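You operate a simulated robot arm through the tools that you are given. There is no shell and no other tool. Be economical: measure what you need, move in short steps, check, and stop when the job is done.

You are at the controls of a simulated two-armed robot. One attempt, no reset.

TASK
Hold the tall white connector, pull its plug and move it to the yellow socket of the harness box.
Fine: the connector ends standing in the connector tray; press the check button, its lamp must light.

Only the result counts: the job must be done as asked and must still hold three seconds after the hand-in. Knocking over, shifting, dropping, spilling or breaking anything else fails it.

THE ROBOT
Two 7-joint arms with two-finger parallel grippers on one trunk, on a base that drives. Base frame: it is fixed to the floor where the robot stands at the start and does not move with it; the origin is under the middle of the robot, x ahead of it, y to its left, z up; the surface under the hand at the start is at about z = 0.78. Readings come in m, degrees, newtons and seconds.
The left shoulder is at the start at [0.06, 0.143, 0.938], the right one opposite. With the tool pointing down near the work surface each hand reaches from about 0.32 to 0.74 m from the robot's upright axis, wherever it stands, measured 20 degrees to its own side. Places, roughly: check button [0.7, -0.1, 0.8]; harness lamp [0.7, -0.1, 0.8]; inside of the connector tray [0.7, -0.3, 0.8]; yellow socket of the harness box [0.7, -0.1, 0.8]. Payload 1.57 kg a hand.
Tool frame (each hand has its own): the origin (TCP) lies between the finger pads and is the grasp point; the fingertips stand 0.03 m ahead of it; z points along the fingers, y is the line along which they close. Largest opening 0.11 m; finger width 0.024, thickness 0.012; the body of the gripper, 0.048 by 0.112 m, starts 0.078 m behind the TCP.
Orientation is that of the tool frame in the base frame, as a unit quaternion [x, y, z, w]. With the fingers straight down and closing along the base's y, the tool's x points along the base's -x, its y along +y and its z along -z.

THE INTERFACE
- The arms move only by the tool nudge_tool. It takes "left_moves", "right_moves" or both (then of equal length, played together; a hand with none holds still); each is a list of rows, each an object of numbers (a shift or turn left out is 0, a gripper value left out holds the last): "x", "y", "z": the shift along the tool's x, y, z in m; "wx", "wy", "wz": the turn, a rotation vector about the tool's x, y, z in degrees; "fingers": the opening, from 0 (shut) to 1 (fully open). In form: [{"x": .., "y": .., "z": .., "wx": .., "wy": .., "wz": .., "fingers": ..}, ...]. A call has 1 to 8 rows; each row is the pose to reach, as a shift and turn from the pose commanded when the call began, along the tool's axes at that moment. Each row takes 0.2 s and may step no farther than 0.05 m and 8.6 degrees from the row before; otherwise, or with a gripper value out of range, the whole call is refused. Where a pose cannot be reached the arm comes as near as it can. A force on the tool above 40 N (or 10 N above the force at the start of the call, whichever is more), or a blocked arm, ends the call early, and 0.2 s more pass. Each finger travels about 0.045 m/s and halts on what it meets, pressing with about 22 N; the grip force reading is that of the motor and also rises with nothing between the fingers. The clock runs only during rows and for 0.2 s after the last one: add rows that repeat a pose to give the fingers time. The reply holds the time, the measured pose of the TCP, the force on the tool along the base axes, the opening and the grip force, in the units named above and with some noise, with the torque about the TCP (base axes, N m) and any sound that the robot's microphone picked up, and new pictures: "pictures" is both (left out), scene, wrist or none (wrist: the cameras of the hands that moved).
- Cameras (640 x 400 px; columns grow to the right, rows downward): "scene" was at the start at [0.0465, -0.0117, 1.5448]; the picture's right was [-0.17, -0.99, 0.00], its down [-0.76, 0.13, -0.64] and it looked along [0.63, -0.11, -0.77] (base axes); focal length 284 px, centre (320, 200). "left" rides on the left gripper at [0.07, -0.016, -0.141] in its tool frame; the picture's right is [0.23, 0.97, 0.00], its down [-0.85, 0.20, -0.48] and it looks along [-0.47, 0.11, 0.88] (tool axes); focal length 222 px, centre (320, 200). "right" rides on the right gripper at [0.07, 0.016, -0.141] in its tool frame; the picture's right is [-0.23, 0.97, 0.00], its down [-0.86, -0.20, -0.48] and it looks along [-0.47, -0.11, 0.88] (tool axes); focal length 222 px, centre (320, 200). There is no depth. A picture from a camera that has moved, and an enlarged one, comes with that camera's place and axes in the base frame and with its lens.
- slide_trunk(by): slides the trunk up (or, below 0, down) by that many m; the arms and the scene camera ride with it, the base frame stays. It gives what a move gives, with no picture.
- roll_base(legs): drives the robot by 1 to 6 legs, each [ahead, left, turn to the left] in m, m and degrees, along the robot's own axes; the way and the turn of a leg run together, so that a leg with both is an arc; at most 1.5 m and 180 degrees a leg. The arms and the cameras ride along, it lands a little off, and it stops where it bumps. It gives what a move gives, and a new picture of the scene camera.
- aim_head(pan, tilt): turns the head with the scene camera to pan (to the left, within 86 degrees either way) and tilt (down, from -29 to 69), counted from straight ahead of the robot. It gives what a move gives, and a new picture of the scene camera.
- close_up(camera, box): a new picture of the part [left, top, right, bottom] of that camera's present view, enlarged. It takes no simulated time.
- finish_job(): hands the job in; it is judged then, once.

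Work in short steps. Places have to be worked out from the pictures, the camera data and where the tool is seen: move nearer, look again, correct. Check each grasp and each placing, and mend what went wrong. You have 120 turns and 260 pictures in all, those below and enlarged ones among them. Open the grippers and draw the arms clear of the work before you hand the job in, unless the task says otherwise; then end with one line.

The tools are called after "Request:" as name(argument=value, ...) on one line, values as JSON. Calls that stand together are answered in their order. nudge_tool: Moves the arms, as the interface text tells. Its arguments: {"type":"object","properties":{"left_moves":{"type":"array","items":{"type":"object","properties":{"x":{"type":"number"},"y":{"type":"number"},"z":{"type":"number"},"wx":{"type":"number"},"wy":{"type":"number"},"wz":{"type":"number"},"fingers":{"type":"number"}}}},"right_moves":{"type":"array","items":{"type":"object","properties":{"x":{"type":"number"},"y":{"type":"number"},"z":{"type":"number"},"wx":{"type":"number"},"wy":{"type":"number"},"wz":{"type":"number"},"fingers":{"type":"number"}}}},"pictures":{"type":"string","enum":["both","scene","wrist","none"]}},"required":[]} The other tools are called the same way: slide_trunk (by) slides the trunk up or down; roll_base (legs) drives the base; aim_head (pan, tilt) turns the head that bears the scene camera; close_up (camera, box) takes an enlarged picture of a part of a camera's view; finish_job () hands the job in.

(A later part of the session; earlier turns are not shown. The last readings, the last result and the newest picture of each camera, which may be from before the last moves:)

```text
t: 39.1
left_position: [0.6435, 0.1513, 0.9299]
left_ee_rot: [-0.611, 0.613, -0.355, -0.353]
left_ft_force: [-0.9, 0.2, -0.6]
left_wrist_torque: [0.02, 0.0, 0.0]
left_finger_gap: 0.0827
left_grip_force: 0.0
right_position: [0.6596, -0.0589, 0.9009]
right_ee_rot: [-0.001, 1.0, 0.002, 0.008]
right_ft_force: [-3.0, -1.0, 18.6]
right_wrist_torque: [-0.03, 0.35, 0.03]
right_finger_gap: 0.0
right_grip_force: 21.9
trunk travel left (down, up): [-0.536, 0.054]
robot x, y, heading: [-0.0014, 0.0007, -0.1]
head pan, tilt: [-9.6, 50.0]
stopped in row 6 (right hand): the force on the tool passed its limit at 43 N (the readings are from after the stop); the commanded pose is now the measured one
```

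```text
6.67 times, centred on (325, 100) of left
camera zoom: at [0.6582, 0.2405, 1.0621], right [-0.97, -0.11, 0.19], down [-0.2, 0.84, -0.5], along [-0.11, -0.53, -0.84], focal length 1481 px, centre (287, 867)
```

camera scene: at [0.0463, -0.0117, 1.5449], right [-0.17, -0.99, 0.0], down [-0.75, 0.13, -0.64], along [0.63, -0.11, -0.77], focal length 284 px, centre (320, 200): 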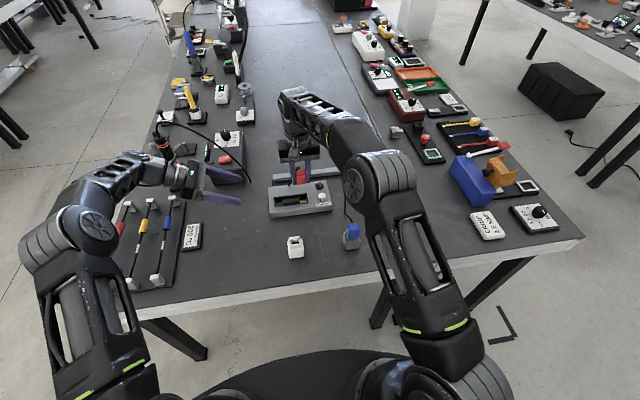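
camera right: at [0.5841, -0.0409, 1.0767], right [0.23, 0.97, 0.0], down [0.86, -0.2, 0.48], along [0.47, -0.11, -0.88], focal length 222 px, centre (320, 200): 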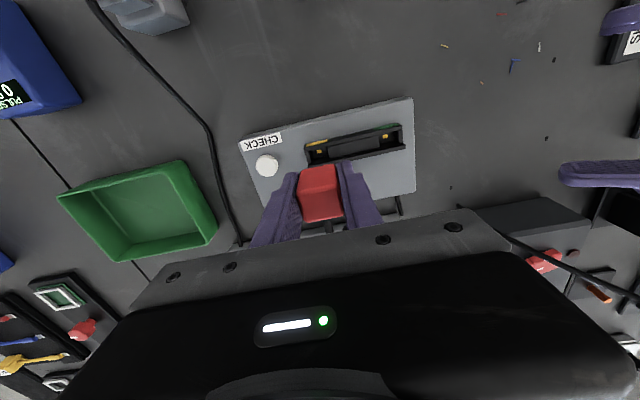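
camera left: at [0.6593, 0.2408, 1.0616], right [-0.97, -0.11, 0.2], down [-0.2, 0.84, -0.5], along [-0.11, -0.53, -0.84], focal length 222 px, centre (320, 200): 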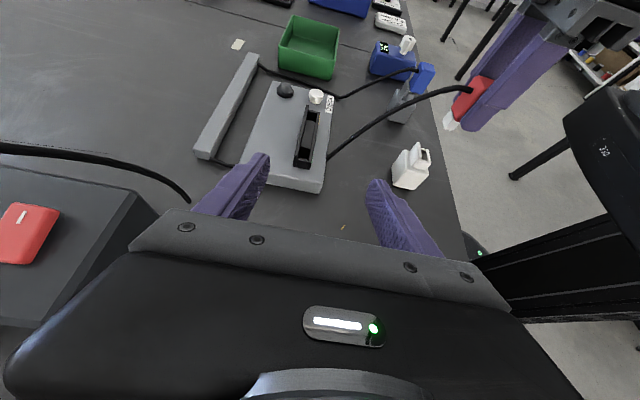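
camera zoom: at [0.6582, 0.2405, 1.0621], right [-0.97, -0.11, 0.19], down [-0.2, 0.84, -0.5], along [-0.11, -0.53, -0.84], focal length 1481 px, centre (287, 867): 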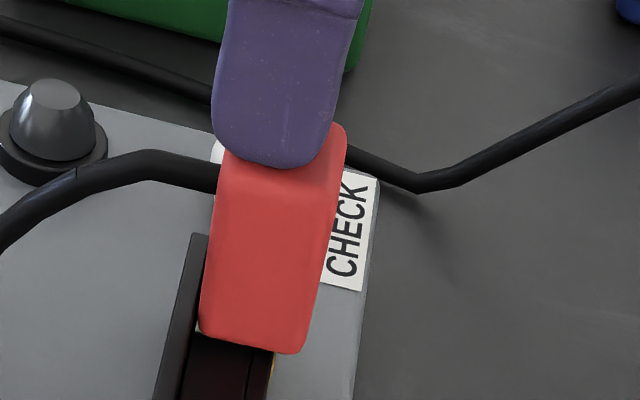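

The press stopped at 43 N with the cap top at ~0.871; the images suggest a 3–4 mm gap remains and the plug hasn't moved. It may be jammed laterally, so I'll regrip the cap and wiggle it in. First rise and open.

Request:
nudge_tool(right_moves=[{"z": -0.015}, {"z": -0.02, "x": 0.004, "fingers": 0.45}, {"z": -0.02, "x": 0.004, "fingers": 0.45}, {"z": -0.02, "x": 0.004, "fingers": 0.45}, {"z": 0.01, "x": 0.004}, {"z": 0.034, "x": 0.004}, {"z": 0.034, "x": 0.004}], pictures="none")

Request:
close_up(camera="right", box=[265, 110, 385, 220])

```text
t: 40.7
left_position: [0.6441, 0.1511, 0.931]
left_ee_rot: [-0.612, 0.613, -0.354, -0.353]
left_ft_force: [0.2, 0.3, -0.9]
left_wrist_torque: [-0.03, -0.02, 0.03]
left_finger_gap: 0.0825
left_grip_force: 0.0
right_position: [0.6546, -0.059, 0.8614]
right_ee_rot: [0.0, 1.0, 0.002, 0.005]
right_ft_force: [-0.6, 0.8, -0.2]
right_wrist_torque: [0.02, -0.01, 0.01]
right_finger_gap: 0.0495
right_grip_force: 0.1
trunk travel left (down, up): [-0.536, 0.054]
robot x, y, heading: [0.0024, 0.0035, 0.2]
head pan, tilt: [-9.6, 50.0]
```

```text
3.64 times, centred on (325, 165) of right
camera zoom: at [0.5822, -0.0435, 1.0025], right [0.23, 0.97, 0.01], down [0.85, -0.2, 0.49], along [0.48, -0.11, -0.87], focal length 808 px, centre (302, 327)
```

zoom: 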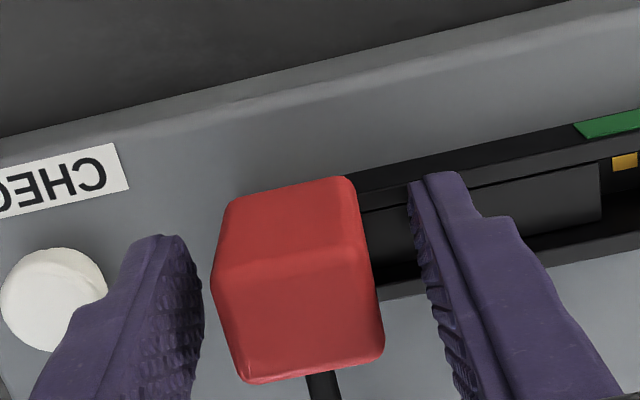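

Alignment looks fine in yaw. Close on the cap, straighten the small wrist tilt, and probe lateral play.

Request:
nudge_tool(right_moves=[{"wy": 0.5, "z": -0.003, "fingers": 0.3}, {"wy": 0.5, "z": -0.003, "fingers": 0.0}, {"wy": 0.5, "z": -0.003, "fingers": 0.0}, {"wy": 0.5, "z": -0.003, "x": 0.002}], pictures="none")

Request:
nudge_tool(right_moves=[{"x": -0.002}, {"x": -0.004}], pictures="none")

Request:
nudge_tool(right_moves=[{"x": 0.002, "y": 0.001}, {"x": 0.002, "y": 0.002}], pictures="none")

Request:
nudge_tool(right_moves=[{"y": -0.002}, {"y": -0.004}], pictures="none")

```text
t: 41.7
left_position: [0.6448, 0.1523, 0.9284]
left_ee_rot: [-0.612, 0.612, -0.354, -0.354]
left_ft_force: [0.3, 0.3, 0.1]
left_wrist_torque: [0.0, 0.0, 0.02]
left_finger_gap: 0.0828
left_grip_force: 0.1
right_position: [0.6552, -0.0592, 0.8655]
right_ee_rot: [0.0, 1.0, 0.001, 0.001]
right_ft_force: [4.0, -0.7, -3.0]
right_wrist_torque: [-0.02, -0.22, -0.04]
right_finger_gap: 0.0296
right_grip_force: 21.2
trunk travel left (down, up): [-0.536, 0.054]
robot x, y, heading: [0.0021, -0.0003, -0.2]
head pan, tilt: [-9.6, 50.0]
```

```text
t: 42.3
left_position: [0.6444, 0.1517, 0.9298]
left_ee_rot: [-0.612, 0.613, -0.353, -0.353]
left_ft_force: [-0.9, 0.4, 0.7]
left_wrist_torque: [0.02, -0.01, -0.01]
left_finger_gap: 0.0827
left_grip_force: 0.0
right_position: [0.6562, -0.0591, 0.8659]
right_ee_rot: [0.001, 1.0, 0.002, -0.001]
right_ft_force: [-6.1, 0.7, -4.7]
right_wrist_torque: [-0.03, 0.33, 0.05]
right_finger_gap: 0.0294
right_grip_force: 21.6
trunk travel left (down, up): [-0.536, 0.054]
robot x, y, heading: [-0.0005, -0.0009, -0.0]
head pan, tilt: [-9.6, 50.0]
```

```text
t: 42.9
left_position: [0.6442, 0.1507, 0.9301]
left_ee_rot: [-0.611, 0.613, -0.354, -0.354]
left_ft_force: [0.5, -0.9, 0.0]
left_wrist_torque: [0.0, -0.02, 0.02]
left_finger_gap: 0.0825
left_grip_force: 0.1
right_position: [0.6563, -0.0585, 0.8661]
right_ee_rot: [0.0, 1.0, 0.0, 0.001]
right_ft_force: [-2.7, -4.7, -4.4]
right_wrist_torque: [-0.25, 0.16, -0.02]
right_finger_gap: 0.0294
right_grip_force: 22.5
trunk travel left (down, up): [-0.536, 0.054]
robot x, y, heading: [0.0004, -0.0001, -0.0]
head pan, tilt: [-9.6, 50.0]
```

```text
t: 43.5
left_position: [0.6446, 0.1523, 0.9299]
left_ee_rot: [0.613, -0.612, 0.354, 0.352]
left_ft_force: [-0.5, -0.1, 0.5]
left_wrist_torque: [0.03, 0.0, 0.01]
left_finger_gap: 0.0825
left_grip_force: 0.0
right_position: [0.6574, -0.0593, 0.8666]
right_ee_rot: [-0.002, 1.0, 0.003, 0.0]
right_ft_force: [-1.6, 3.7, -3.8]
right_wrist_torque: [0.19, 0.12, -0.01]
right_finger_gap: 0.0292
right_grip_force: 22.2
trunk travel left (down, up): [-0.536, 0.054]
robot x, y, heading: [-0.0012, 0.0027, 0.1]
head pan, tilt: [-9.6, 50.0]
```

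The plug is snug in the pocket with neutral x≈-0.8 mm and y≈+1.8 mm from here. Centre on that and push down progressively.

Request:
nudge_tool(right_moves=[{"x": 0.0008, "y": 0.0018}, {"x": 0.0008, "y": 0.0018, "z": 0.003}, {"x": 0.0008, "y": 0.0018, "z": 0.006}, {"x": 0.0008, "y": 0.0018, "z": 0.009}], pictures="none")

Request:
close_up(camera="left", box=[305, 80, 345, 130])

```text
t: 44.5
left_position: [0.6425, 0.1508, 0.9316]
left_ee_rot: [-0.612, 0.613, -0.354, -0.352]
left_ft_force: [-0.3, 1.1, 0.2]
left_wrist_torque: [0.02, -0.03, 0.02]
left_finger_gap: 0.0825
left_grip_force: 0.0
right_position: [0.6556, -0.0595, 0.8627]
right_ee_rot: [0.002, 1.0, 0.002, 0.005]
right_ft_force: [0.4, -3.4, 28.2]
right_wrist_torque: [-0.13, -0.13, 0.0]
right_finger_gap: 0.0299
right_grip_force: 22.0
trunk travel left (down, up): [-0.536, 0.054]
robot x, y, heading: [0.0011, 0.0003, -0.0]
head pan, tilt: [-9.6, 50.0]
```

```text
8.00 times, centred on (325, 105) of left
camera zoom: at [0.6572, 0.2405, 1.0635], right [-0.97, -0.11, 0.19], down [-0.2, 0.84, -0.5], along [-0.11, -0.53, -0.84], focal length 1777 px, centre (280, 960)
```

zoom: 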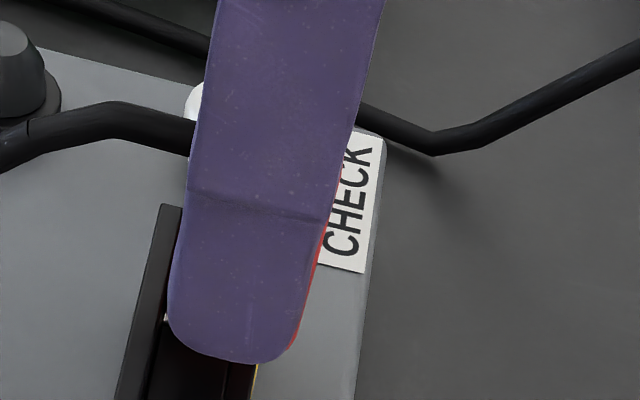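

Still 28 N. Push further in a next call to see whether a detent yields.

Request:
nudge_tool(right_moves=[{"z": 0.0015, "y": -0.0005}, {"z": 0.003, "y": -0.0005}, {"z": 0.0045, "y": -0.0005}], pictures="none")

```text
t: 45.3
left_position: [0.6428, 0.1526, 0.9319]
left_ee_rot: [-0.611, 0.613, -0.356, -0.353]
left_ft_force: [0.6, -0.5, -0.1]
left_wrist_torque: [0.02, 0.01, 0.01]
left_finger_gap: 0.0826
left_grip_force: 0.1
right_position: [0.6555, -0.0606, 0.8567]
right_ee_rot: [0.0, 1.0, 0.003, 0.002]
right_ft_force: [-0.5, 0.4, 30.0]
right_wrist_torque: [-0.14, -0.01, 0.0]
right_finger_gap: 0.029
right_grip_force: 22.1
trunk travel left (down, up): [-0.536, 0.054]
robot x, y, heading: [0.0042, -0.001, -0.0]
head pan, tilt: [-9.6, 50.0]
```

The fingers slip on the cap at ~30 N, so the plug may in fact be bottomed. The check button will tell: release, rise, and go above it at (0.660, -0.1245) with closed fingers.

Request:
nudge_tool(right_moves=[{"z": -0.003, "fingers": 0.45}, {"z": -0.003, "fingers": 0.45}, {"z": -0.003, "fingers": 0.45}, {"z": -0.04}, {"z": -0.075}, {"z": -0.075, "y": -0.03, "x": -0.004, "fingers": 0.0}, {"z": -0.075, "y": -0.064, "x": -0.004, "fingers": 0.0}, {"z": -0.075, "y": -0.064, "x": -0.004, "fingers": 0.0}], pictures="none")

Request:
close_up(camera="scene", box=[270, 155, 350, 220])

Request:
close_up(camera="right", box=[265, 90, 425, 220])

```text
t: 47.1
left_position: [0.6438, 0.1519, 0.9296]
left_ee_rot: [0.613, -0.612, 0.354, 0.353]
left_ft_force: [-0.3, -0.2, -0.1]
left_wrist_torque: [0.03, -0.02, 0.02]
left_finger_gap: 0.0825
left_grip_force: 0.0
right_position: [0.6599, -0.1239, 0.9284]
right_ee_rot: [-0.001, 1.0, 0.002, 0.0]
right_ft_force: [-0.1, -0.3, 0.4]
right_wrist_torque: [-0.02, -0.01, 0.01]
right_finger_gap: 0.0002
right_grip_force: 11.6
trunk travel left (down, up): [-0.536, 0.054]
robot x, y, heading: [0.0018, -0.0011, 0.1]
head pan, tilt: [-9.6, 50.0]
```

```text
6.15 times, centred on (310, 188) of scene
camera zoom: at [0.0467, -0.0114, 1.5448], right [-0.17, -0.99, 0.0], down [-0.76, 0.13, -0.64], along [0.63, -0.11, -0.77], focal length 1745 px, centre (382, 277)
```

zoom: 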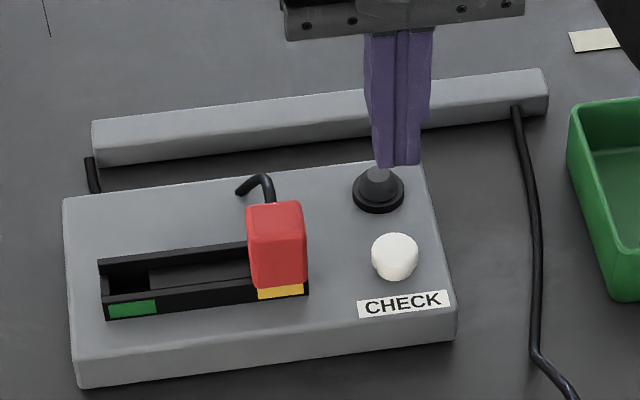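

```text
3.08 times, centred on (345, 155) of right
camera zoom: at [0.5883, -0.1084, 1.0694], right [0.23, 0.97, 0.0], down [0.85, -0.2, 0.48], along [0.47, -0.11, -0.88], focal length 684 px, centre (243, 338)
```

zoom: 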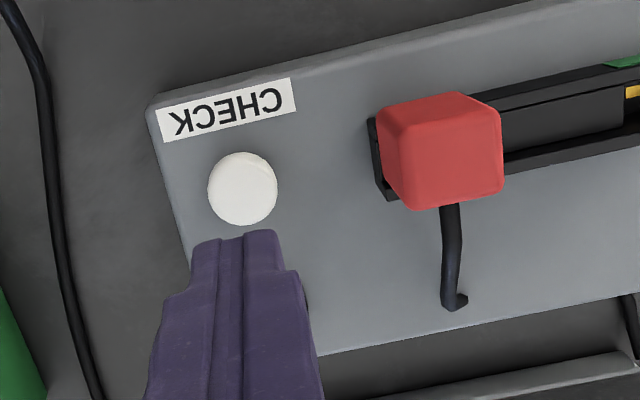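

The button is directly below at (0.660, -0.1255). Descend and press gently.

Request:
nudge_tool(right_moves=[{"y": -0.001, "z": 0.035}, {"y": -0.001, "z": 0.06}, {"y": -0.001, "z": 0.07}, {"y": -0.001, "z": 0.076}, {"y": -0.001, "z": 0.08}], pictures="none")

Request:
close_up(camera="scene", box=[270, 155, 350, 220])

Request:
close_up(camera="left", box=[260, 60, 360, 140])

```text
t: 48.3
left_position: [0.6433, 0.1514, 0.9296]
left_ee_rot: [0.612, -0.612, 0.355, 0.352]
left_ft_force: [-0.4, -0.6, -0.3]
left_wrist_torque: [0.0, 0.02, -0.02]
left_finger_gap: 0.0825
left_grip_force: 0.1
right_position: [0.6592, -0.1251, 0.8505]
right_ee_rot: [0.001, 1.0, 0.001, 0.001]
right_ft_force: [-2.5, -2.0, 6.2]
right_wrist_torque: [-0.03, 0.1, 0.01]
right_finger_gap: 0.0
right_grip_force: 21.3
trunk travel left (down, up): [-0.536, 0.054]
robot x, y, heading: [0.002, -0.0015, 0.0]
head pan, tilt: [-9.6, 50.0]
heard: click
```

```text
6.15 times, centred on (310, 188) of scene
camera zoom: at [0.0456, -0.0117, 1.545], right [-0.17, -0.99, 0.0], down [-0.75, 0.13, -0.64], along [0.63, -0.11, -0.77], focal length 1745 px, centre (382, 277)
```

zoom: 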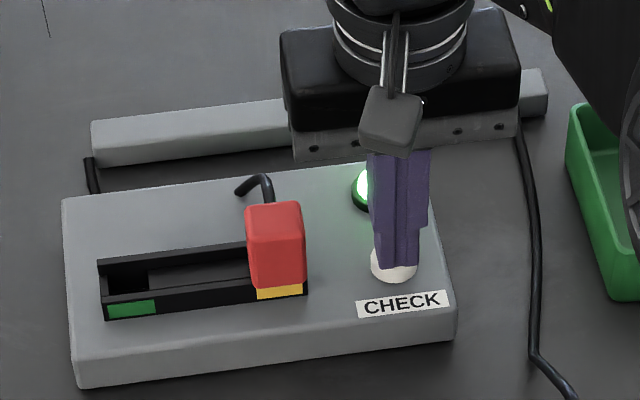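

```text
5.00 times, centred on (310, 100) of left
camera zoom: at [0.6585, 0.2407, 1.0622], right [-0.97, -0.11, 0.19], down [-0.2, 0.84, -0.5], along [-0.11, -0.53, -0.84], focal length 1111 px, centre (370, 700)
```

zoom: 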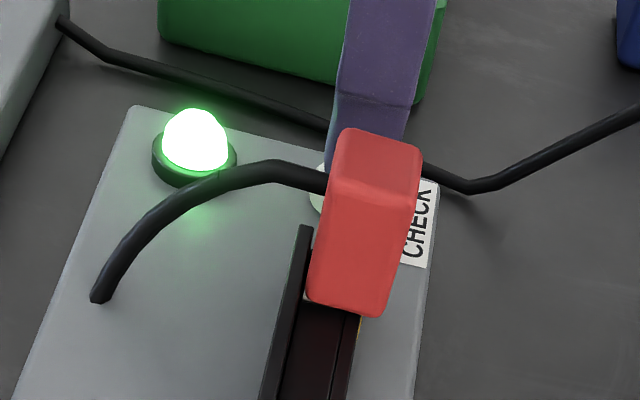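

The button clicked and the lamp is lit green, so the plug is properly connected. Now rise, and head to the white connector for the tray.

Request:
nudge_tool(right_moves=[{"z": -0.03}, {"z": -0.07}, {"z": -0.1}, {"z": -0.1, "x": 0.04, "y": 0.025}, {"z": -0.1, "x": 0.08, "y": 0.05, "fingers": 0.75}, {"z": -0.1, "x": 0.12, "y": 0.075, "fingers": 0.75}, {"z": -0.1, "x": 0.155, "y": 0.1, "fingers": 0.75}, {"z": -0.1, "x": 0.174, "y": 0.112, "fingers": 0.75}])

Request:
close_up(camera="right", box=[230, 60, 410, 220])

Request:
close_up(camera="scene", box=[260, 150, 420, 270])

```text
t: 50.1
left_position: [0.6439, 0.1511, 0.9285]
left_ee_rot: [-0.612, 0.613, -0.354, -0.353]
left_ft_force: [0.8, -1.0, -0.4]
left_wrist_torque: [0.01, 0.0, -0.03]
left_finger_gap: 0.0824
left_grip_force: 0.1
right_position: [0.4844, -0.0112, 0.9464]
right_ee_rot: [0.0, 1.0, 0.002, 0.002]
right_ft_force: [0.7, 0.9, -0.9]
right_wrist_torque: [0.0, -0.02, 0.01]
right_finger_gap: 0.0825
right_grip_force: 0.1
trunk travel left (down, up): [-0.536, 0.054]
robot x, y, heading: [0.001, -0.0026, 0.2]
head pan, tilt: [-9.6, 50.0]
camera scene: at [0.0463, -0.0115, 1.5448], right [-0.17, -0.99, 0.0], down [-0.75, 0.13, -0.64], along [0.63, -0.11, -0.77], focal length 284 px, centre (320, 200)
camera right: at [0.4132, 0.0037, 1.0878], right [0.23, 0.97, 0.0], down [0.85, -0.2, 0.48], along [0.47, -0.11, -0.88], focal length 222 px, centre (320, 200)
```

scene: 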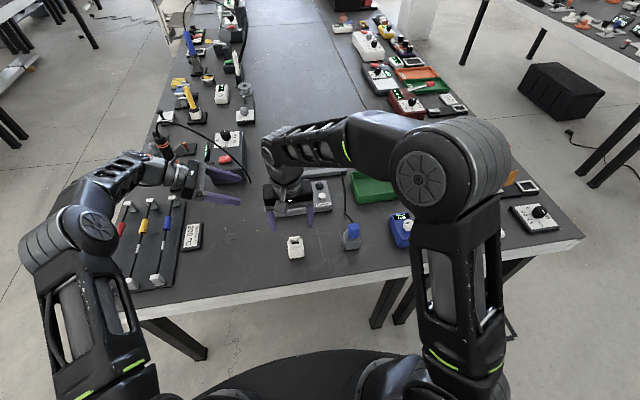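
right: 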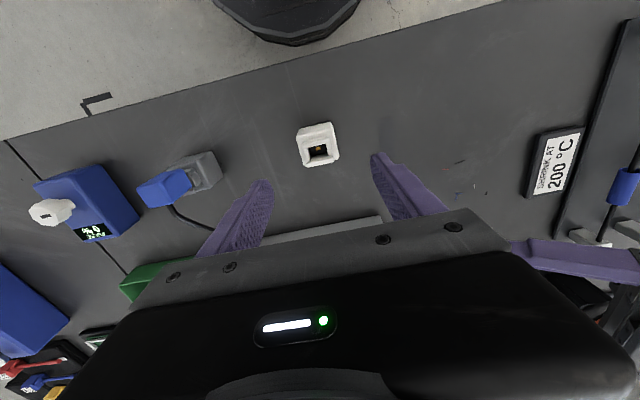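

```text
2.50 times, centred on (320, 140) of right
camera zoom: at [0.4132, 0.0037, 1.0878], right [0.23, 0.97, 0.0], down [0.85, -0.2, 0.48], along [0.47, -0.11, -0.88], focal length 555 px, centre (320, 350)
```

zoom: 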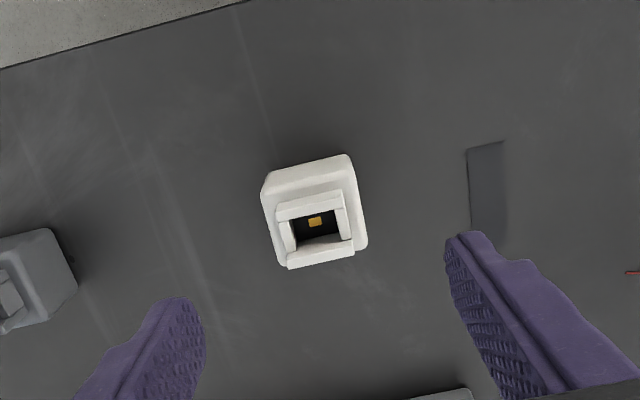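

```text
3.33 times, centred on (340, 210) of scene
camera zoom: at [0.0463, -0.0115, 1.5448], right [-0.17, -0.99, 0.0], down [-0.75, 0.13, -0.64], along [0.63, -0.11, -0.77], focal length 945 px, centre (253, 167)
```

zoom: 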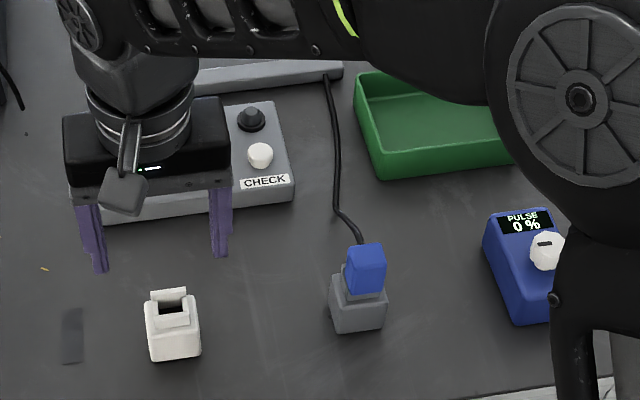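

The lamp is momentary and went off on release; I'll press it again at the end. The connector is at about (0.485, -0.014); descend to grip its body.

Request:
nudge_tool(right_moves=[{"y": -0.003, "z": 0.04}, {"y": -0.003, "z": 0.08}, {"y": -0.003, "z": 0.11}, {"y": -0.003, "z": 0.127}, {"y": -0.003, "z": 0.127}], pictures="wrist")

```text
t: 51.3
left_position: [0.6436, 0.1516, 0.929]
left_ee_rot: [-0.612, 0.613, -0.354, -0.353]
left_ft_force: [0.4, 0.6, -1.1]
left_wrist_torque: [-0.04, 0.0, 0.0]
left_finger_gap: 0.0826
left_grip_force: 0.0
right_position: [0.4857, -0.0191, 0.8211]
right_ee_rot: [0.0, 1.0, 0.001, 0.001]
right_ft_force: [0.5, 0.9, -0.9]
right_wrist_torque: [0.01, 0.01, 0.05]
right_finger_gap: 0.0825
right_grip_force: 0.0
trunk travel left (down, up): [-0.536, 0.054]
robot x, y, heading: [0.0021, -0.0006, -0.0]
head pan, tilt: [-9.6, 50.0]
camera right: at [0.414, -0.0036, 0.9624], right [0.23, 0.97, 0.0], down [0.85, -0.2, 0.48], along [0.47, -0.11, -0.88], focal length 222 px, centre (320, 200)
```

right: 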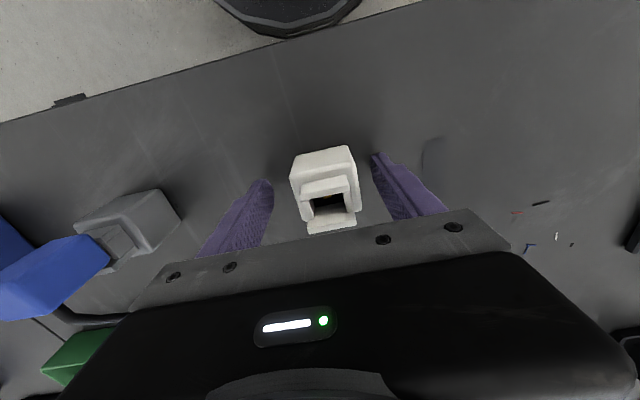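

Centred well enough; shift +2 mm in y and close.

Request:
nudge_tool(right_moves=[{"y": 0.003, "fingers": 0.5}, {"y": 0.003, "fingers": 0.3}, {"y": 0.003, "fingers": 0.0}, {"y": 0.003, "fingers": 0.0}, {"y": 0.003, "fingers": 0.0}], pictures="none")

Request:
nudge_tool(right_moves=[{"z": -0.03}, {"z": -0.07}, {"z": -0.1}, {"z": -0.1}])

```text
t: 52.5
left_position: [0.6443, 0.1528, 0.9287]
left_ee_rot: [-0.611, 0.613, -0.354, -0.354]
left_ft_force: [-0.3, 0.3, 0.7]
left_wrist_torque: [-0.03, -0.03, -0.01]
left_finger_gap: 0.0826
left_grip_force: 0.0
right_position: [0.4854, -0.0156, 0.8187]
right_ee_rot: [0.0, 1.0, 0.001, 0.001]
right_ft_force: [-0.6, -0.5, -0.1]
right_wrist_torque: [0.0, 0.0, 0.01]
right_finger_gap: 0.0454
right_grip_force: 22.5
trunk travel left (down, up): [-0.536, 0.054]
robot x, y, heading: [-0.0035, -0.0007, 0.3]
head pan, tilt: [-9.6, 50.0]
```

```text
t: 53.5
left_position: [0.6442, 0.1525, 0.9297]
left_ee_rot: [-0.612, 0.613, -0.354, -0.353]
left_ft_force: [0.7, 0.6, -0.6]
left_wrist_torque: [0.0, -0.03, -0.04]
left_finger_gap: 0.0824
left_grip_force: 0.1
right_position: [0.4853, -0.0134, 0.922]
right_ee_rot: [0.0, 1.0, 0.002, 0.0]
right_ft_force: [-0.5, 0.5, -1.4]
right_wrist_torque: [-0.04, 0.04, 0.02]
right_finger_gap: 0.0455
right_grip_force: 22.2
trunk travel left (down, up): [-0.536, 0.054]
robot x, y, heading: [-0.0027, -0.0004, 0.1]
head pan, tilt: [-9.6, 50.0]
camera scene: at [0.0468, -0.0115, 1.5448], right [-0.17, -0.99, 0.0], down [-0.76, 0.13, -0.64], along [0.63, -0.11, -0.77], focal length 284 px, centre (320, 200)
camera right: at [0.4141, 0.0018, 1.0641], right [0.23, 0.97, 0.0], down [0.85, -0.2, 0.48], along [0.47, -0.11, -0.88], focal length 222 px, centre (320, 200)
```

scene: 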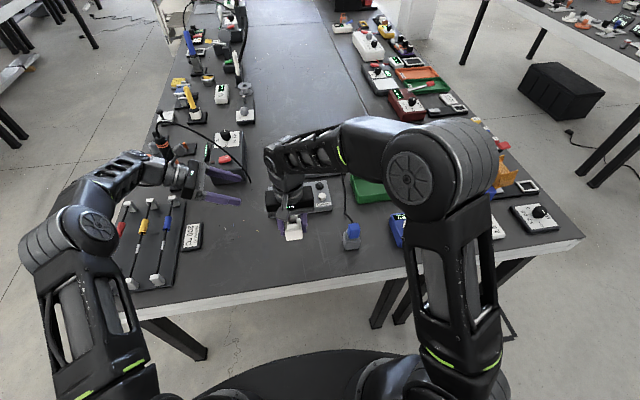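
right: 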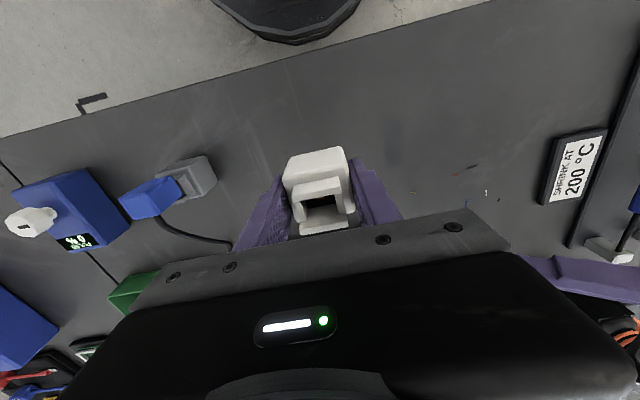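

The connector is held (45 mm across y). The tray spans about x 0.63–0.755, y -0.40–-0.23; I'll raise and carry the connector to (0.60, -0.23) first.

Request:
nudge_tool(right_moves=[{"z": -0.04}, {"z": -0.04, "x": -0.02, "y": -0.036}, {"z": -0.04, "x": -0.04, "y": -0.072}, {"z": -0.04, "x": -0.06, "y": -0.108}, {"z": -0.04, "x": -0.08, "y": -0.144}, {"z": -0.04, "x": -0.1, "y": -0.18}, {"z": -0.04, "x": -0.118, "y": -0.216}, {"z": -0.04, "x": -0.118, "y": -0.216}])

Request:
close_up(camera="right", box=[150, 80, 390, 240])

```text
t: 55.3
left_position: [0.6434, 0.1522, 0.9294]
left_ee_rot: [-0.612, 0.613, -0.354, -0.353]
left_ft_force: [0.0, 0.0, 0.1]
left_wrist_torque: [0.0, 0.03, 0.03]
left_finger_gap: 0.0824
left_grip_force: 0.0
right_position: [0.6027, -0.2303, 0.9606]
right_ee_rot: [-0.001, 1.0, 0.002, 0.0]
right_ft_force: [-0.3, -0.4, 0.0]
right_wrist_torque: [-0.02, 0.02, -0.02]
right_finger_gap: 0.0456
right_grip_force: 21.9
trunk travel left (down, up): [-0.536, 0.054]
robot x, y, heading: [-0.0014, 0.0007, -0.1]
head pan, tilt: [-9.6, 50.0]
camera scene: at [0.0464, -0.0113, 1.5449], right [-0.17, -0.99, 0.0], down [-0.76, 0.13, -0.64], along [0.63, -0.11, -0.77], focal length 284 px, centre (320, 200)
camera right: at [0.5309, -0.2151, 1.1026], right [0.23, 0.97, 0.0], down [0.85, -0.2, 0.48], along [0.47, -0.11, -0.88], focal length 222 px, centre (320, 200)
```

scene: 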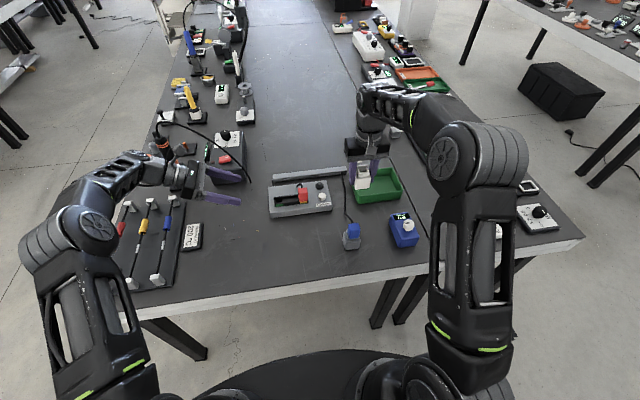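
right: 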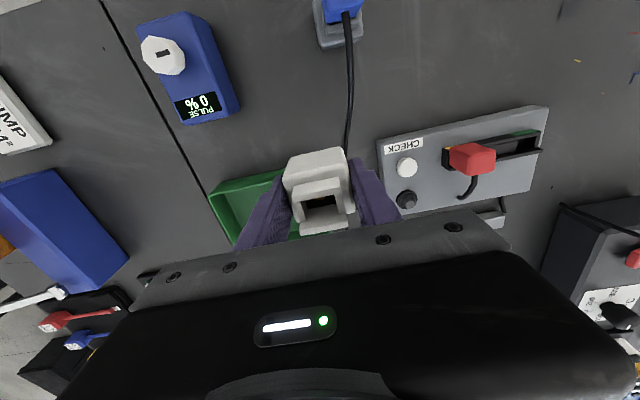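

```text
2.50 times, centred on (270, 160) of right
camera zoom: at [0.5309, -0.2151, 1.1026], right [0.23, 0.97, 0.0], down [0.85, -0.2, 0.48], along [0.47, -0.11, -0.88], focal length 555 px, centre (445, 300)
```

zoom: 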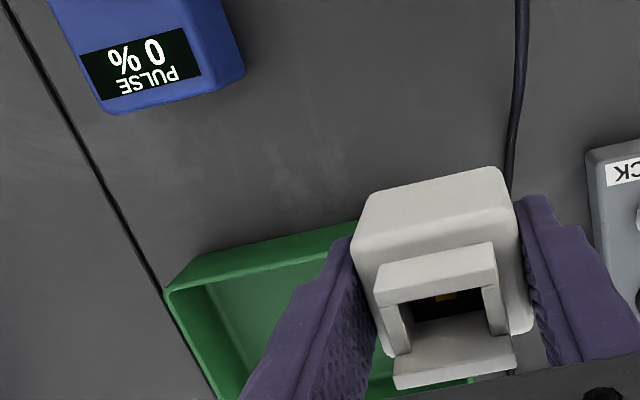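

Refined tray: x 0.637–0.75, y -0.40–-0.245. I move over its inside at (0.685, -0.315), z 0.93, checking that it is reachable.

Request:
nudge_tool(right_moves=[{"x": -0.03, "y": -0.03, "z": 0.0}, {"x": -0.06, "y": -0.06, "z": 0.01}, {"x": -0.082, "y": -0.085, "z": 0.03}, {"x": -0.082, "y": -0.085, "z": 0.03}])

Request:
close_up(camera="scene", box=[330, 140, 430, 220])

```text
t: 56.3
left_position: [0.6449, 0.1513, 0.9291]
left_ee_rot: [-0.612, 0.612, -0.354, -0.353]
left_ft_force: [0.7, -0.1, 0.3]
left_wrist_torque: [0.01, 0.0, 0.02]
left_finger_gap: 0.0823
left_grip_force: 0.0
right_position: [0.6807, -0.3076, 0.9336]
right_ee_rot: [0.0, 1.0, 0.001, 0.003]
right_ft_force: [-0.2, 0.0, -0.2]
right_wrist_torque: [-0.01, 0.0, 0.01]
right_finger_gap: 0.0456
right_grip_force: 22.3
right hand out of reach, approached as far as the arm can: row 3, 4
trunk travel left (down, up): [-0.536, 0.054]
robot x, y, heading: [0.0042, -0.0003, -0.1]
head pan, tilt: [-9.6, 50.0]
camera scene: at [0.0468, -0.012, 1.5448], right [-0.17, -0.99, 0.0], down [-0.76, 0.13, -0.64], along [0.63, -0.11, -0.77], focal length 284 px, centre (320, 200)
camera right: at [0.608, -0.2919, 1.0751], right [0.23, 0.97, 0.0], down [0.85, -0.2, 0.48], along [0.47, -0.11, -0.88], focal length 222 px, centre (320, 200)
```

scene: 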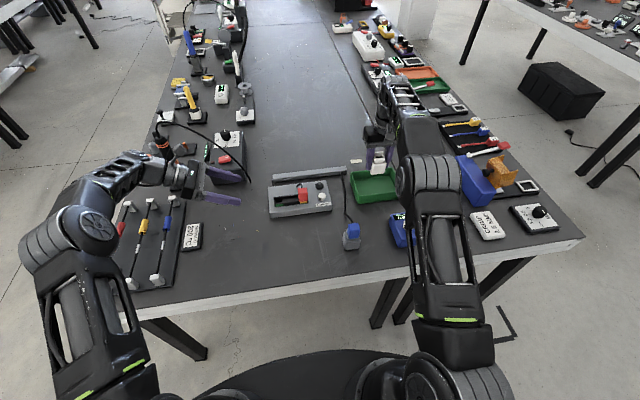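
right: 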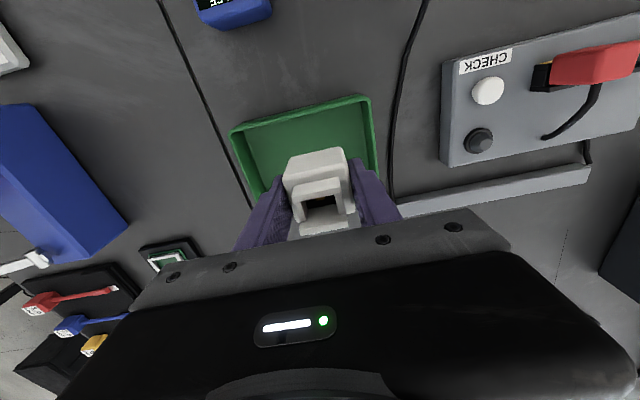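

```text
5.00 times, centred on (380, 180) of scene
camera zoom: at [0.0468, -0.012, 1.5448], right [-0.17, -0.99, 0.0], down [-0.76, 0.13, -0.64], along [0.63, -0.11, -0.77], focal length 1418 px, centre (20, 300)
```

zoom: 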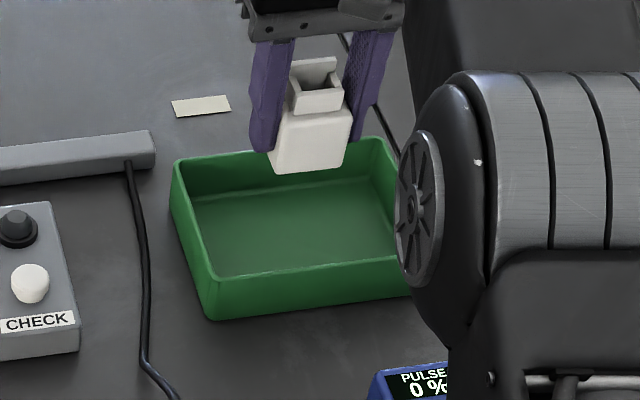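

The hand is at (0.681, -0.308), well inside the tray outline. Descend toward the tray floor, shifting slightly -y.

Request:
nudge_tool(right_moves=[{"z": 0.03}, {"z": 0.06, "y": -0.005}, {"z": 0.085, "y": -0.008}, {"z": 0.097, "y": -0.008}, {"z": 0.097, "y": -0.008}])

Request:
close_up(camera="scene", box=[330, 140, 430, 220])

```text
t: 57.5
left_position: [0.6438, 0.1512, 0.9295]
left_ee_rot: [-0.612, 0.613, -0.354, -0.353]
left_ft_force: [0.7, 0.8, -0.8]
left_wrist_torque: [-0.01, 0.02, 0.0]
left_finger_gap: 0.0826
left_grip_force: 0.1
right_position: [0.68, -0.3153, 0.8379]
right_ee_rot: [0.0, 1.0, 0.003, 0.0]
right_ft_force: [0.1, -0.3, -0.7]
right_wrist_torque: [0.02, 0.02, 0.0]
right_finger_gap: 0.0455
right_grip_force: 22.2
trunk travel left (down, up): [-0.536, 0.054]
robot x, y, heading: [-0.0026, -0.0013, 0.1]
head pan, tilt: [-9.6, 50.0]
camera scene: at [0.0467, -0.0117, 1.5448], right [-0.17, -0.99, 0.0], down [-0.76, 0.13, -0.64], along [0.63, -0.11, -0.77], focal length 284 px, centre (320, 200)
camera right: at [0.6084, -0.2997, 0.9798], right [0.23, 0.97, 0.0], down [0.85, -0.2, 0.48], along [0.47, -0.11, -0.88], focal length 222 px, centre (320, 200)
```

scene: 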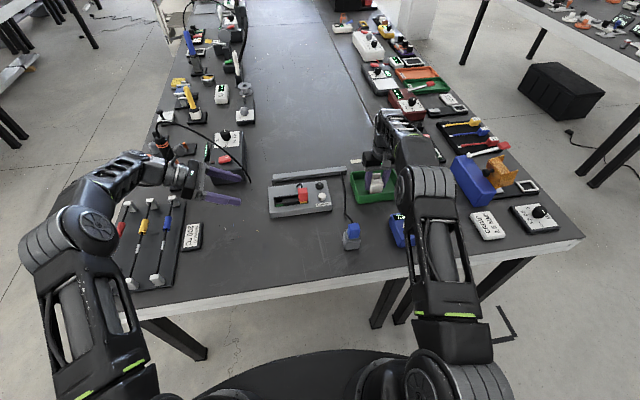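
right: 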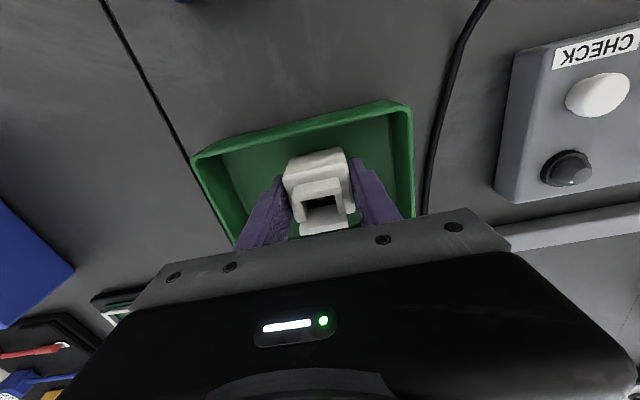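

```text
5.00 times, centred on (380, 180) of scene
camera zoom: at [0.0467, -0.0117, 1.5448], right [-0.17, -0.99, 0.0], down [-0.76, 0.13, -0.64], along [0.63, -0.11, -0.77], focal length 1418 px, centre (20, 300)
```

zoom: 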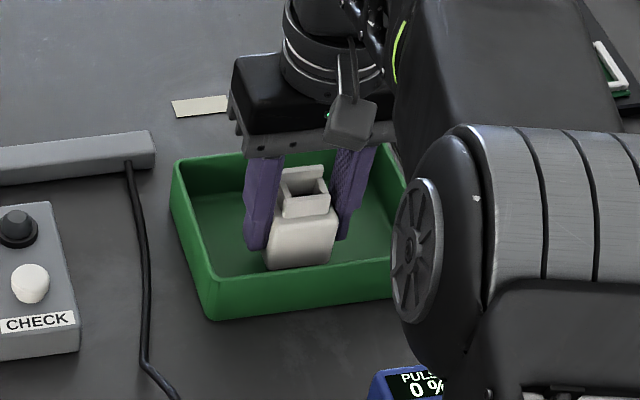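

Well inside the tray with margins all round. Lower in small steps until the floor is felt.

Request:
nudge_tool(right_moves=[{"z": 0.005}, {"z": 0.009}, {"z": 0.012}, {"z": 0.014}], pictures="none")

```text
t: 58.5
left_position: [0.6429, 0.152, 0.9302]
left_ee_rot: [-0.612, 0.613, -0.354, -0.353]
left_ft_force: [-0.8, 0.0, 0.0]
left_wrist_torque: [-0.01, 0.0, 0.0]
left_finger_gap: 0.0824
left_grip_force: 0.0
right_position: [0.6804, -0.314, 0.8248]
right_ee_rot: [0.0, 1.0, 0.002, 0.001]
right_ft_force: [-0.8, 0.1, 2.8]
right_wrist_torque: [-0.07, 0.03, -0.04]
right_finger_gap: 0.0458
right_grip_force: 22.1
trunk travel left (down, up): [-0.536, 0.054]
robot x, y, heading: [-0.0007, 0.0014, 0.4]
head pan, tilt: [-9.6, 50.0]
```

Floor contact (2.8 N at TCP 0.825). Open gently and rise.

Request:
nudge_tool(right_moves=[{"fingers": 0.5}, {"fingers": 0.6}, {"fingers": 0.6}, {"z": -0.03, "fingers": 0.6}, {"z": -0.07}, {"z": -0.1}, {"z": -0.1}], pictures="wrist")

Request:
close_up(camera="scene", box=[270, 140, 430, 220])

```text
t: 60.1
left_position: [0.6446, 0.1512, 0.9306]
left_ee_rot: [-0.612, 0.613, -0.354, -0.353]
left_ft_force: [-0.1, -0.2, 0.5]
left_wrist_torque: [0.02, 0.01, -0.02]
left_finger_gap: 0.0824
left_grip_force: 0.0
right_position: [0.6788, -0.3146, 0.9239]
right_ee_rot: [0.001, 1.0, 0.002, 0.001]
right_ft_force: [0.1, 0.0, -0.8]
right_wrist_torque: [0.02, -0.01, 0.04]
right_finger_gap: 0.0661
right_grip_force: 0.1
trunk travel left (down, up): [-0.536, 0.054]
robot x, y, heading: [0.0003, 0.0032, 0.1]
head pan, tilt: [-9.6, 50.0]
camera right: at [0.6076, -0.2983, 1.0658], right [0.23, 0.97, 0.0], down [0.85, -0.2, 0.48], along [0.47, -0.11, -0.88], focal length 222 px, centre (320, 200)
```

right: 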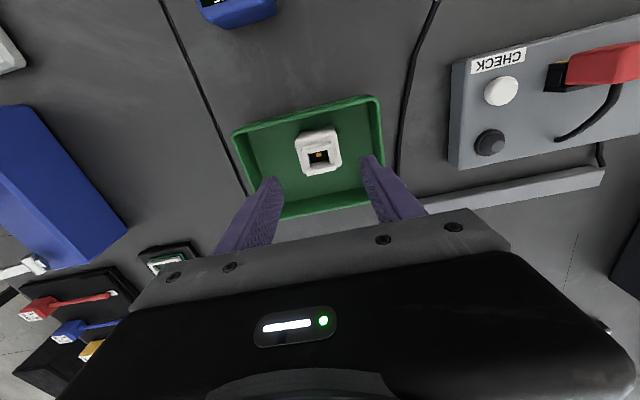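

```text
4.00 times, centred on (350, 180) of scene
camera zoom: at [0.0467, -0.0117, 1.5448], right [-0.17, -0.99, 0.0], down [-0.76, 0.13, -0.64], along [0.63, -0.11, -0.77], focal length 1134 px, centre (200, 280)
```

zoom: 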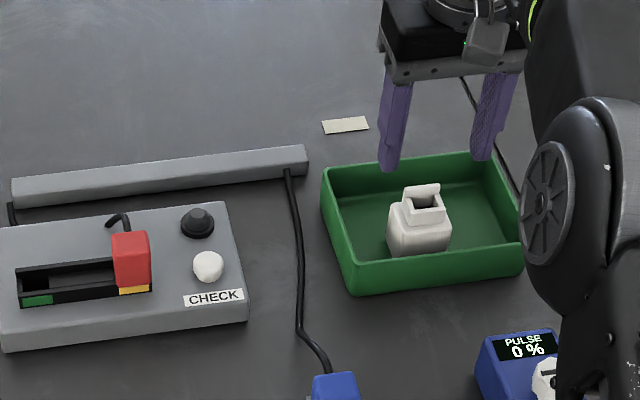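

The connector stands upright in the tray. Now press the check button again with closed fingers: go above (0.660, -0.1255).

Request:
nudge_tool(right_moves=[{"x": 0.005, "y": 0.04, "z": -0.01, "fingers": 0.0}, {"x": 0.01, "y": 0.08, "z": -0.01, "fingers": 0.0}, {"x": 0.015, "y": 0.12, "z": -0.01, "fingers": 0.0}, {"x": 0.019, "y": 0.16, "z": -0.01, "fingers": 0.0}, {"x": 0.019, "y": 0.189, "z": -0.01, "fingers": 0.0}, {"x": 0.019, "y": 0.189, "z": -0.01, "fingers": 0.0}], pictures="none")

Request:
close_up(camera="right", box=[265, 90, 425, 220])

```text
t: 61.5
left_position: [0.6444, 0.1515, 0.9297]
left_ee_rot: [-0.612, 0.612, -0.355, -0.353]
left_ft_force: [-0.5, -0.5, 1.0]
left_wrist_torque: [0.02, 0.04, -0.03]
left_finger_gap: 0.0824
left_grip_force: 0.1
right_position: [0.6603, -0.1282, 0.9343]
right_ee_rot: [0.001, 1.0, 0.002, 0.001]
right_ft_force: [0.3, 0.2, 0.2]
right_wrist_torque: [0.0, -0.03, -0.03]
right_finger_gap: 0.0
right_grip_force: 21.2
trunk travel left (down, up): [-0.536, 0.054]
robot x, y, heading: [0.0, -0.0019, 0.0]
head pan, tilt: [-9.6, 50.0]
```

```text
3.08 times, centred on (345, 155) of right
camera zoom: at [0.589, -0.1124, 1.0761], right [0.23, 0.97, 0.0], down [0.85, -0.2, 0.48], along [0.47, -0.11, -0.88], focal length 684 px, centre (243, 338)
```

zoom: 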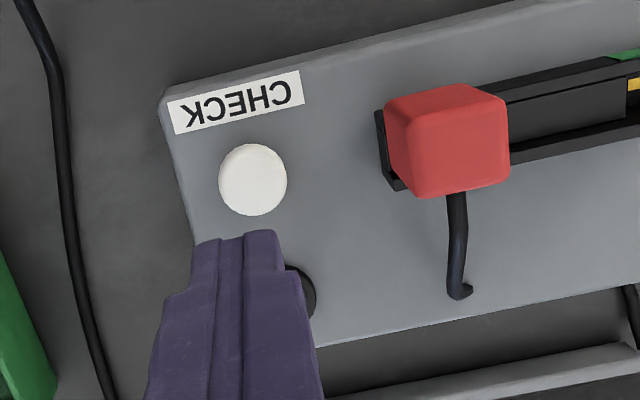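

I'm 3 mm off the previous press spot in y; correct and press as before.

Request:
nudge_tool(right_moves=[{"y": 0.003, "z": 0.035}, {"y": 0.003, "z": 0.065}, {"y": 0.003, "z": 0.077}, {"y": 0.003, "z": 0.083}, {"y": 0.003, "z": 0.087}], pictures="none")

Request:
close_up(camera="scene", box=[270, 140, 430, 220])

```text
t: 62.7
left_position: [0.6439, 0.1513, 0.9303]
left_ee_rot: [-0.612, 0.613, -0.354, -0.353]
left_ft_force: [-0.4, -0.6, 0.2]
left_wrist_torque: [-0.03, 0.01, -0.01]
left_finger_gap: 0.0826
left_grip_force: 0.0
right_position: [0.6619, -0.1242, 0.8497]
right_ee_rot: [0.0, 1.0, 0.002, 0.004]
right_ft_force: [3.3, -1.9, 7.6]
right_wrist_torque: [-0.04, -0.09, 0.02]
right_finger_gap: 0.0
right_grip_force: 21.0
trunk travel left (down, up): [-0.536, 0.054]
robot x, y, heading: [0.0001, -0.003, 0.1]
head pan, tilt: [-9.6, 50.0]
heard: click
```

```text
4.00 times, centred on (350, 180) of scene
camera zoom: at [0.0462, -0.0116, 1.545], right [-0.17, -0.99, 0.0], down [-0.75, 0.13, -0.64], along [0.63, -0.11, -0.77], focal length 1134 px, centre (200, 280)
```

zoom: 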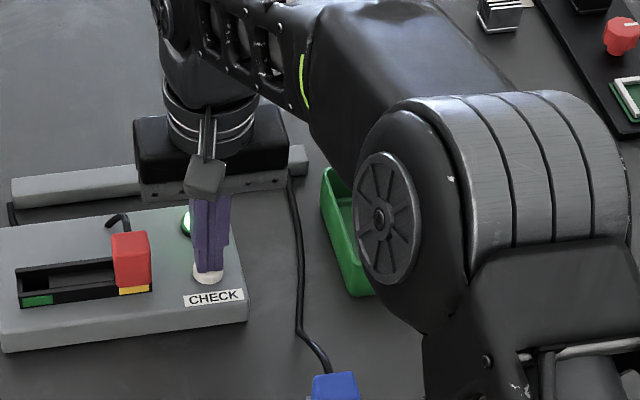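

The lamp lit again with a click. Withdraw the right hand upward and back, open it, and back off the left hand too.

Request:
nudge_tool(right_moves=[{"z": -0.03}, {"z": -0.07}, {"z": -0.1, "x": 0.02}, {"z": -0.12, "x": 0.06, "fingers": 0.5}, {"z": -0.12, "x": 0.1, "y": -0.02, "fingers": 1.0}, {"z": -0.12, "x": 0.14, "y": -0.05, "fingers": 1.0}, {"z": -0.12, "x": 0.18, "y": -0.08, "fingers": 1.0}, {"z": -0.12, "x": 0.22, "y": -0.1, "fingers": 1.0}], left_moves=[{"z": 0.0}, {"z": -0.02}, {"z": -0.04}, {"z": -0.06, "fingers": 1.0}, {"z": -0.06, "fingers": 1.0}, {"z": -0.06}, {"z": -0.06}, {"z": -0.06}])

Request:
close_up(camera="scene", box=[260, 140, 430, 270])

```text
t: 64.5
left_position: [0.6423, 0.1782, 0.9445]
left_ee_rot: [-0.612, 0.613, -0.355, -0.353]
left_ft_force: [-0.2, -1.3, -0.1]
left_wrist_torque: [0.03, -0.02, -0.02]
left_finger_gap: 0.1101
left_grip_force: 0.1
left hand out of reach, approached as far as the arm can: row 3, 4, 5, 6, 7, 8
right_position: [0.4395, -0.224, 0.9649]
right_ee_rot: [-0.001, 1.0, 0.002, 0.001]
right_ft_force: [0.6, 0.0, 0.1]
right_wrist_torque: [-0.01, -0.06, 0.01]
right_finger_gap: 0.1019
right_grip_force: 0.1
trunk travel left (down, up): [-0.536, 0.054]
robot x, y, heading: [0.0022, 0.0004, 0.0]
head pan, tilt: [-9.6, 50.0]
camera scene: at [0.0455, -0.0119, 1.5449], right [-0.17, -0.99, 0.0], down [-0.75, 0.13, -0.64], along [0.63, -0.11, -0.77], focal length 284 px, centre (320, 200)
camera right: at [0.3674, -0.2086, 1.106], right [0.23, 0.97, 0.0], down [0.85, -0.2, 0.48], along [0.47, -0.11, -0.88], focal length 222 px, centre (320, 200)
camera left: at [0.6569, 0.2672, 1.0762], right [-0.97, -0.11, 0.19], down [-0.2, 0.84, -0.5], along [-0.11, -0.53, -0.84], focal length 222 px, centre (320, 200)
```

scene: 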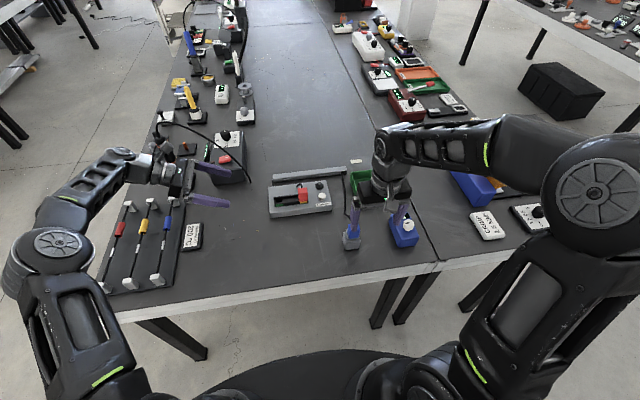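
right: 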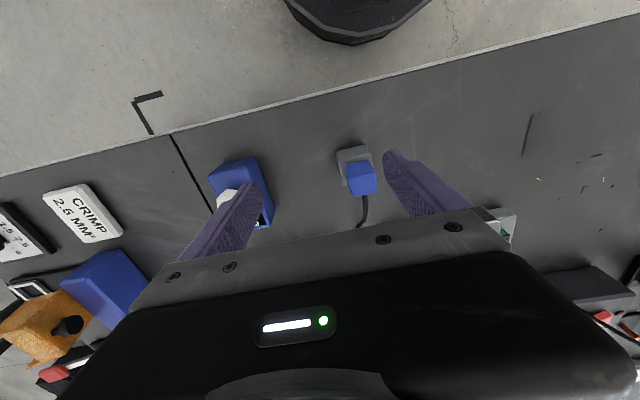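
left: 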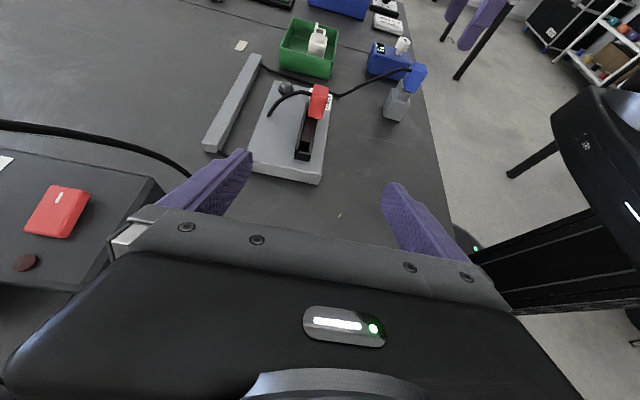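

```text
3.08 times, centred on (345, 205) of scene
camera zoom: at [0.0455, -0.0119, 1.5449], right [-0.17, -0.99, 0.0], down [-0.75, 0.13, -0.64], along [0.63, -0.11, -0.77], focal length 873 px, centre (243, 185)
```

zoom: 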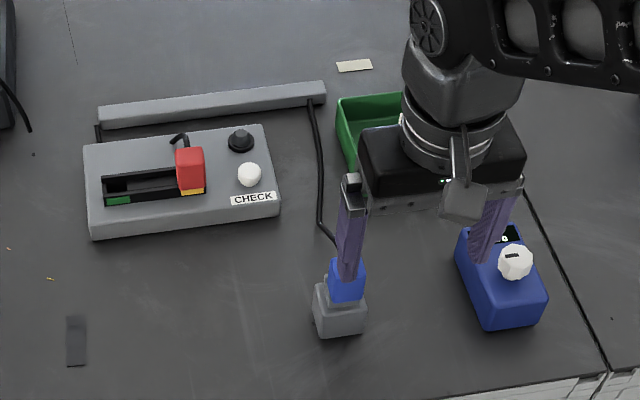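

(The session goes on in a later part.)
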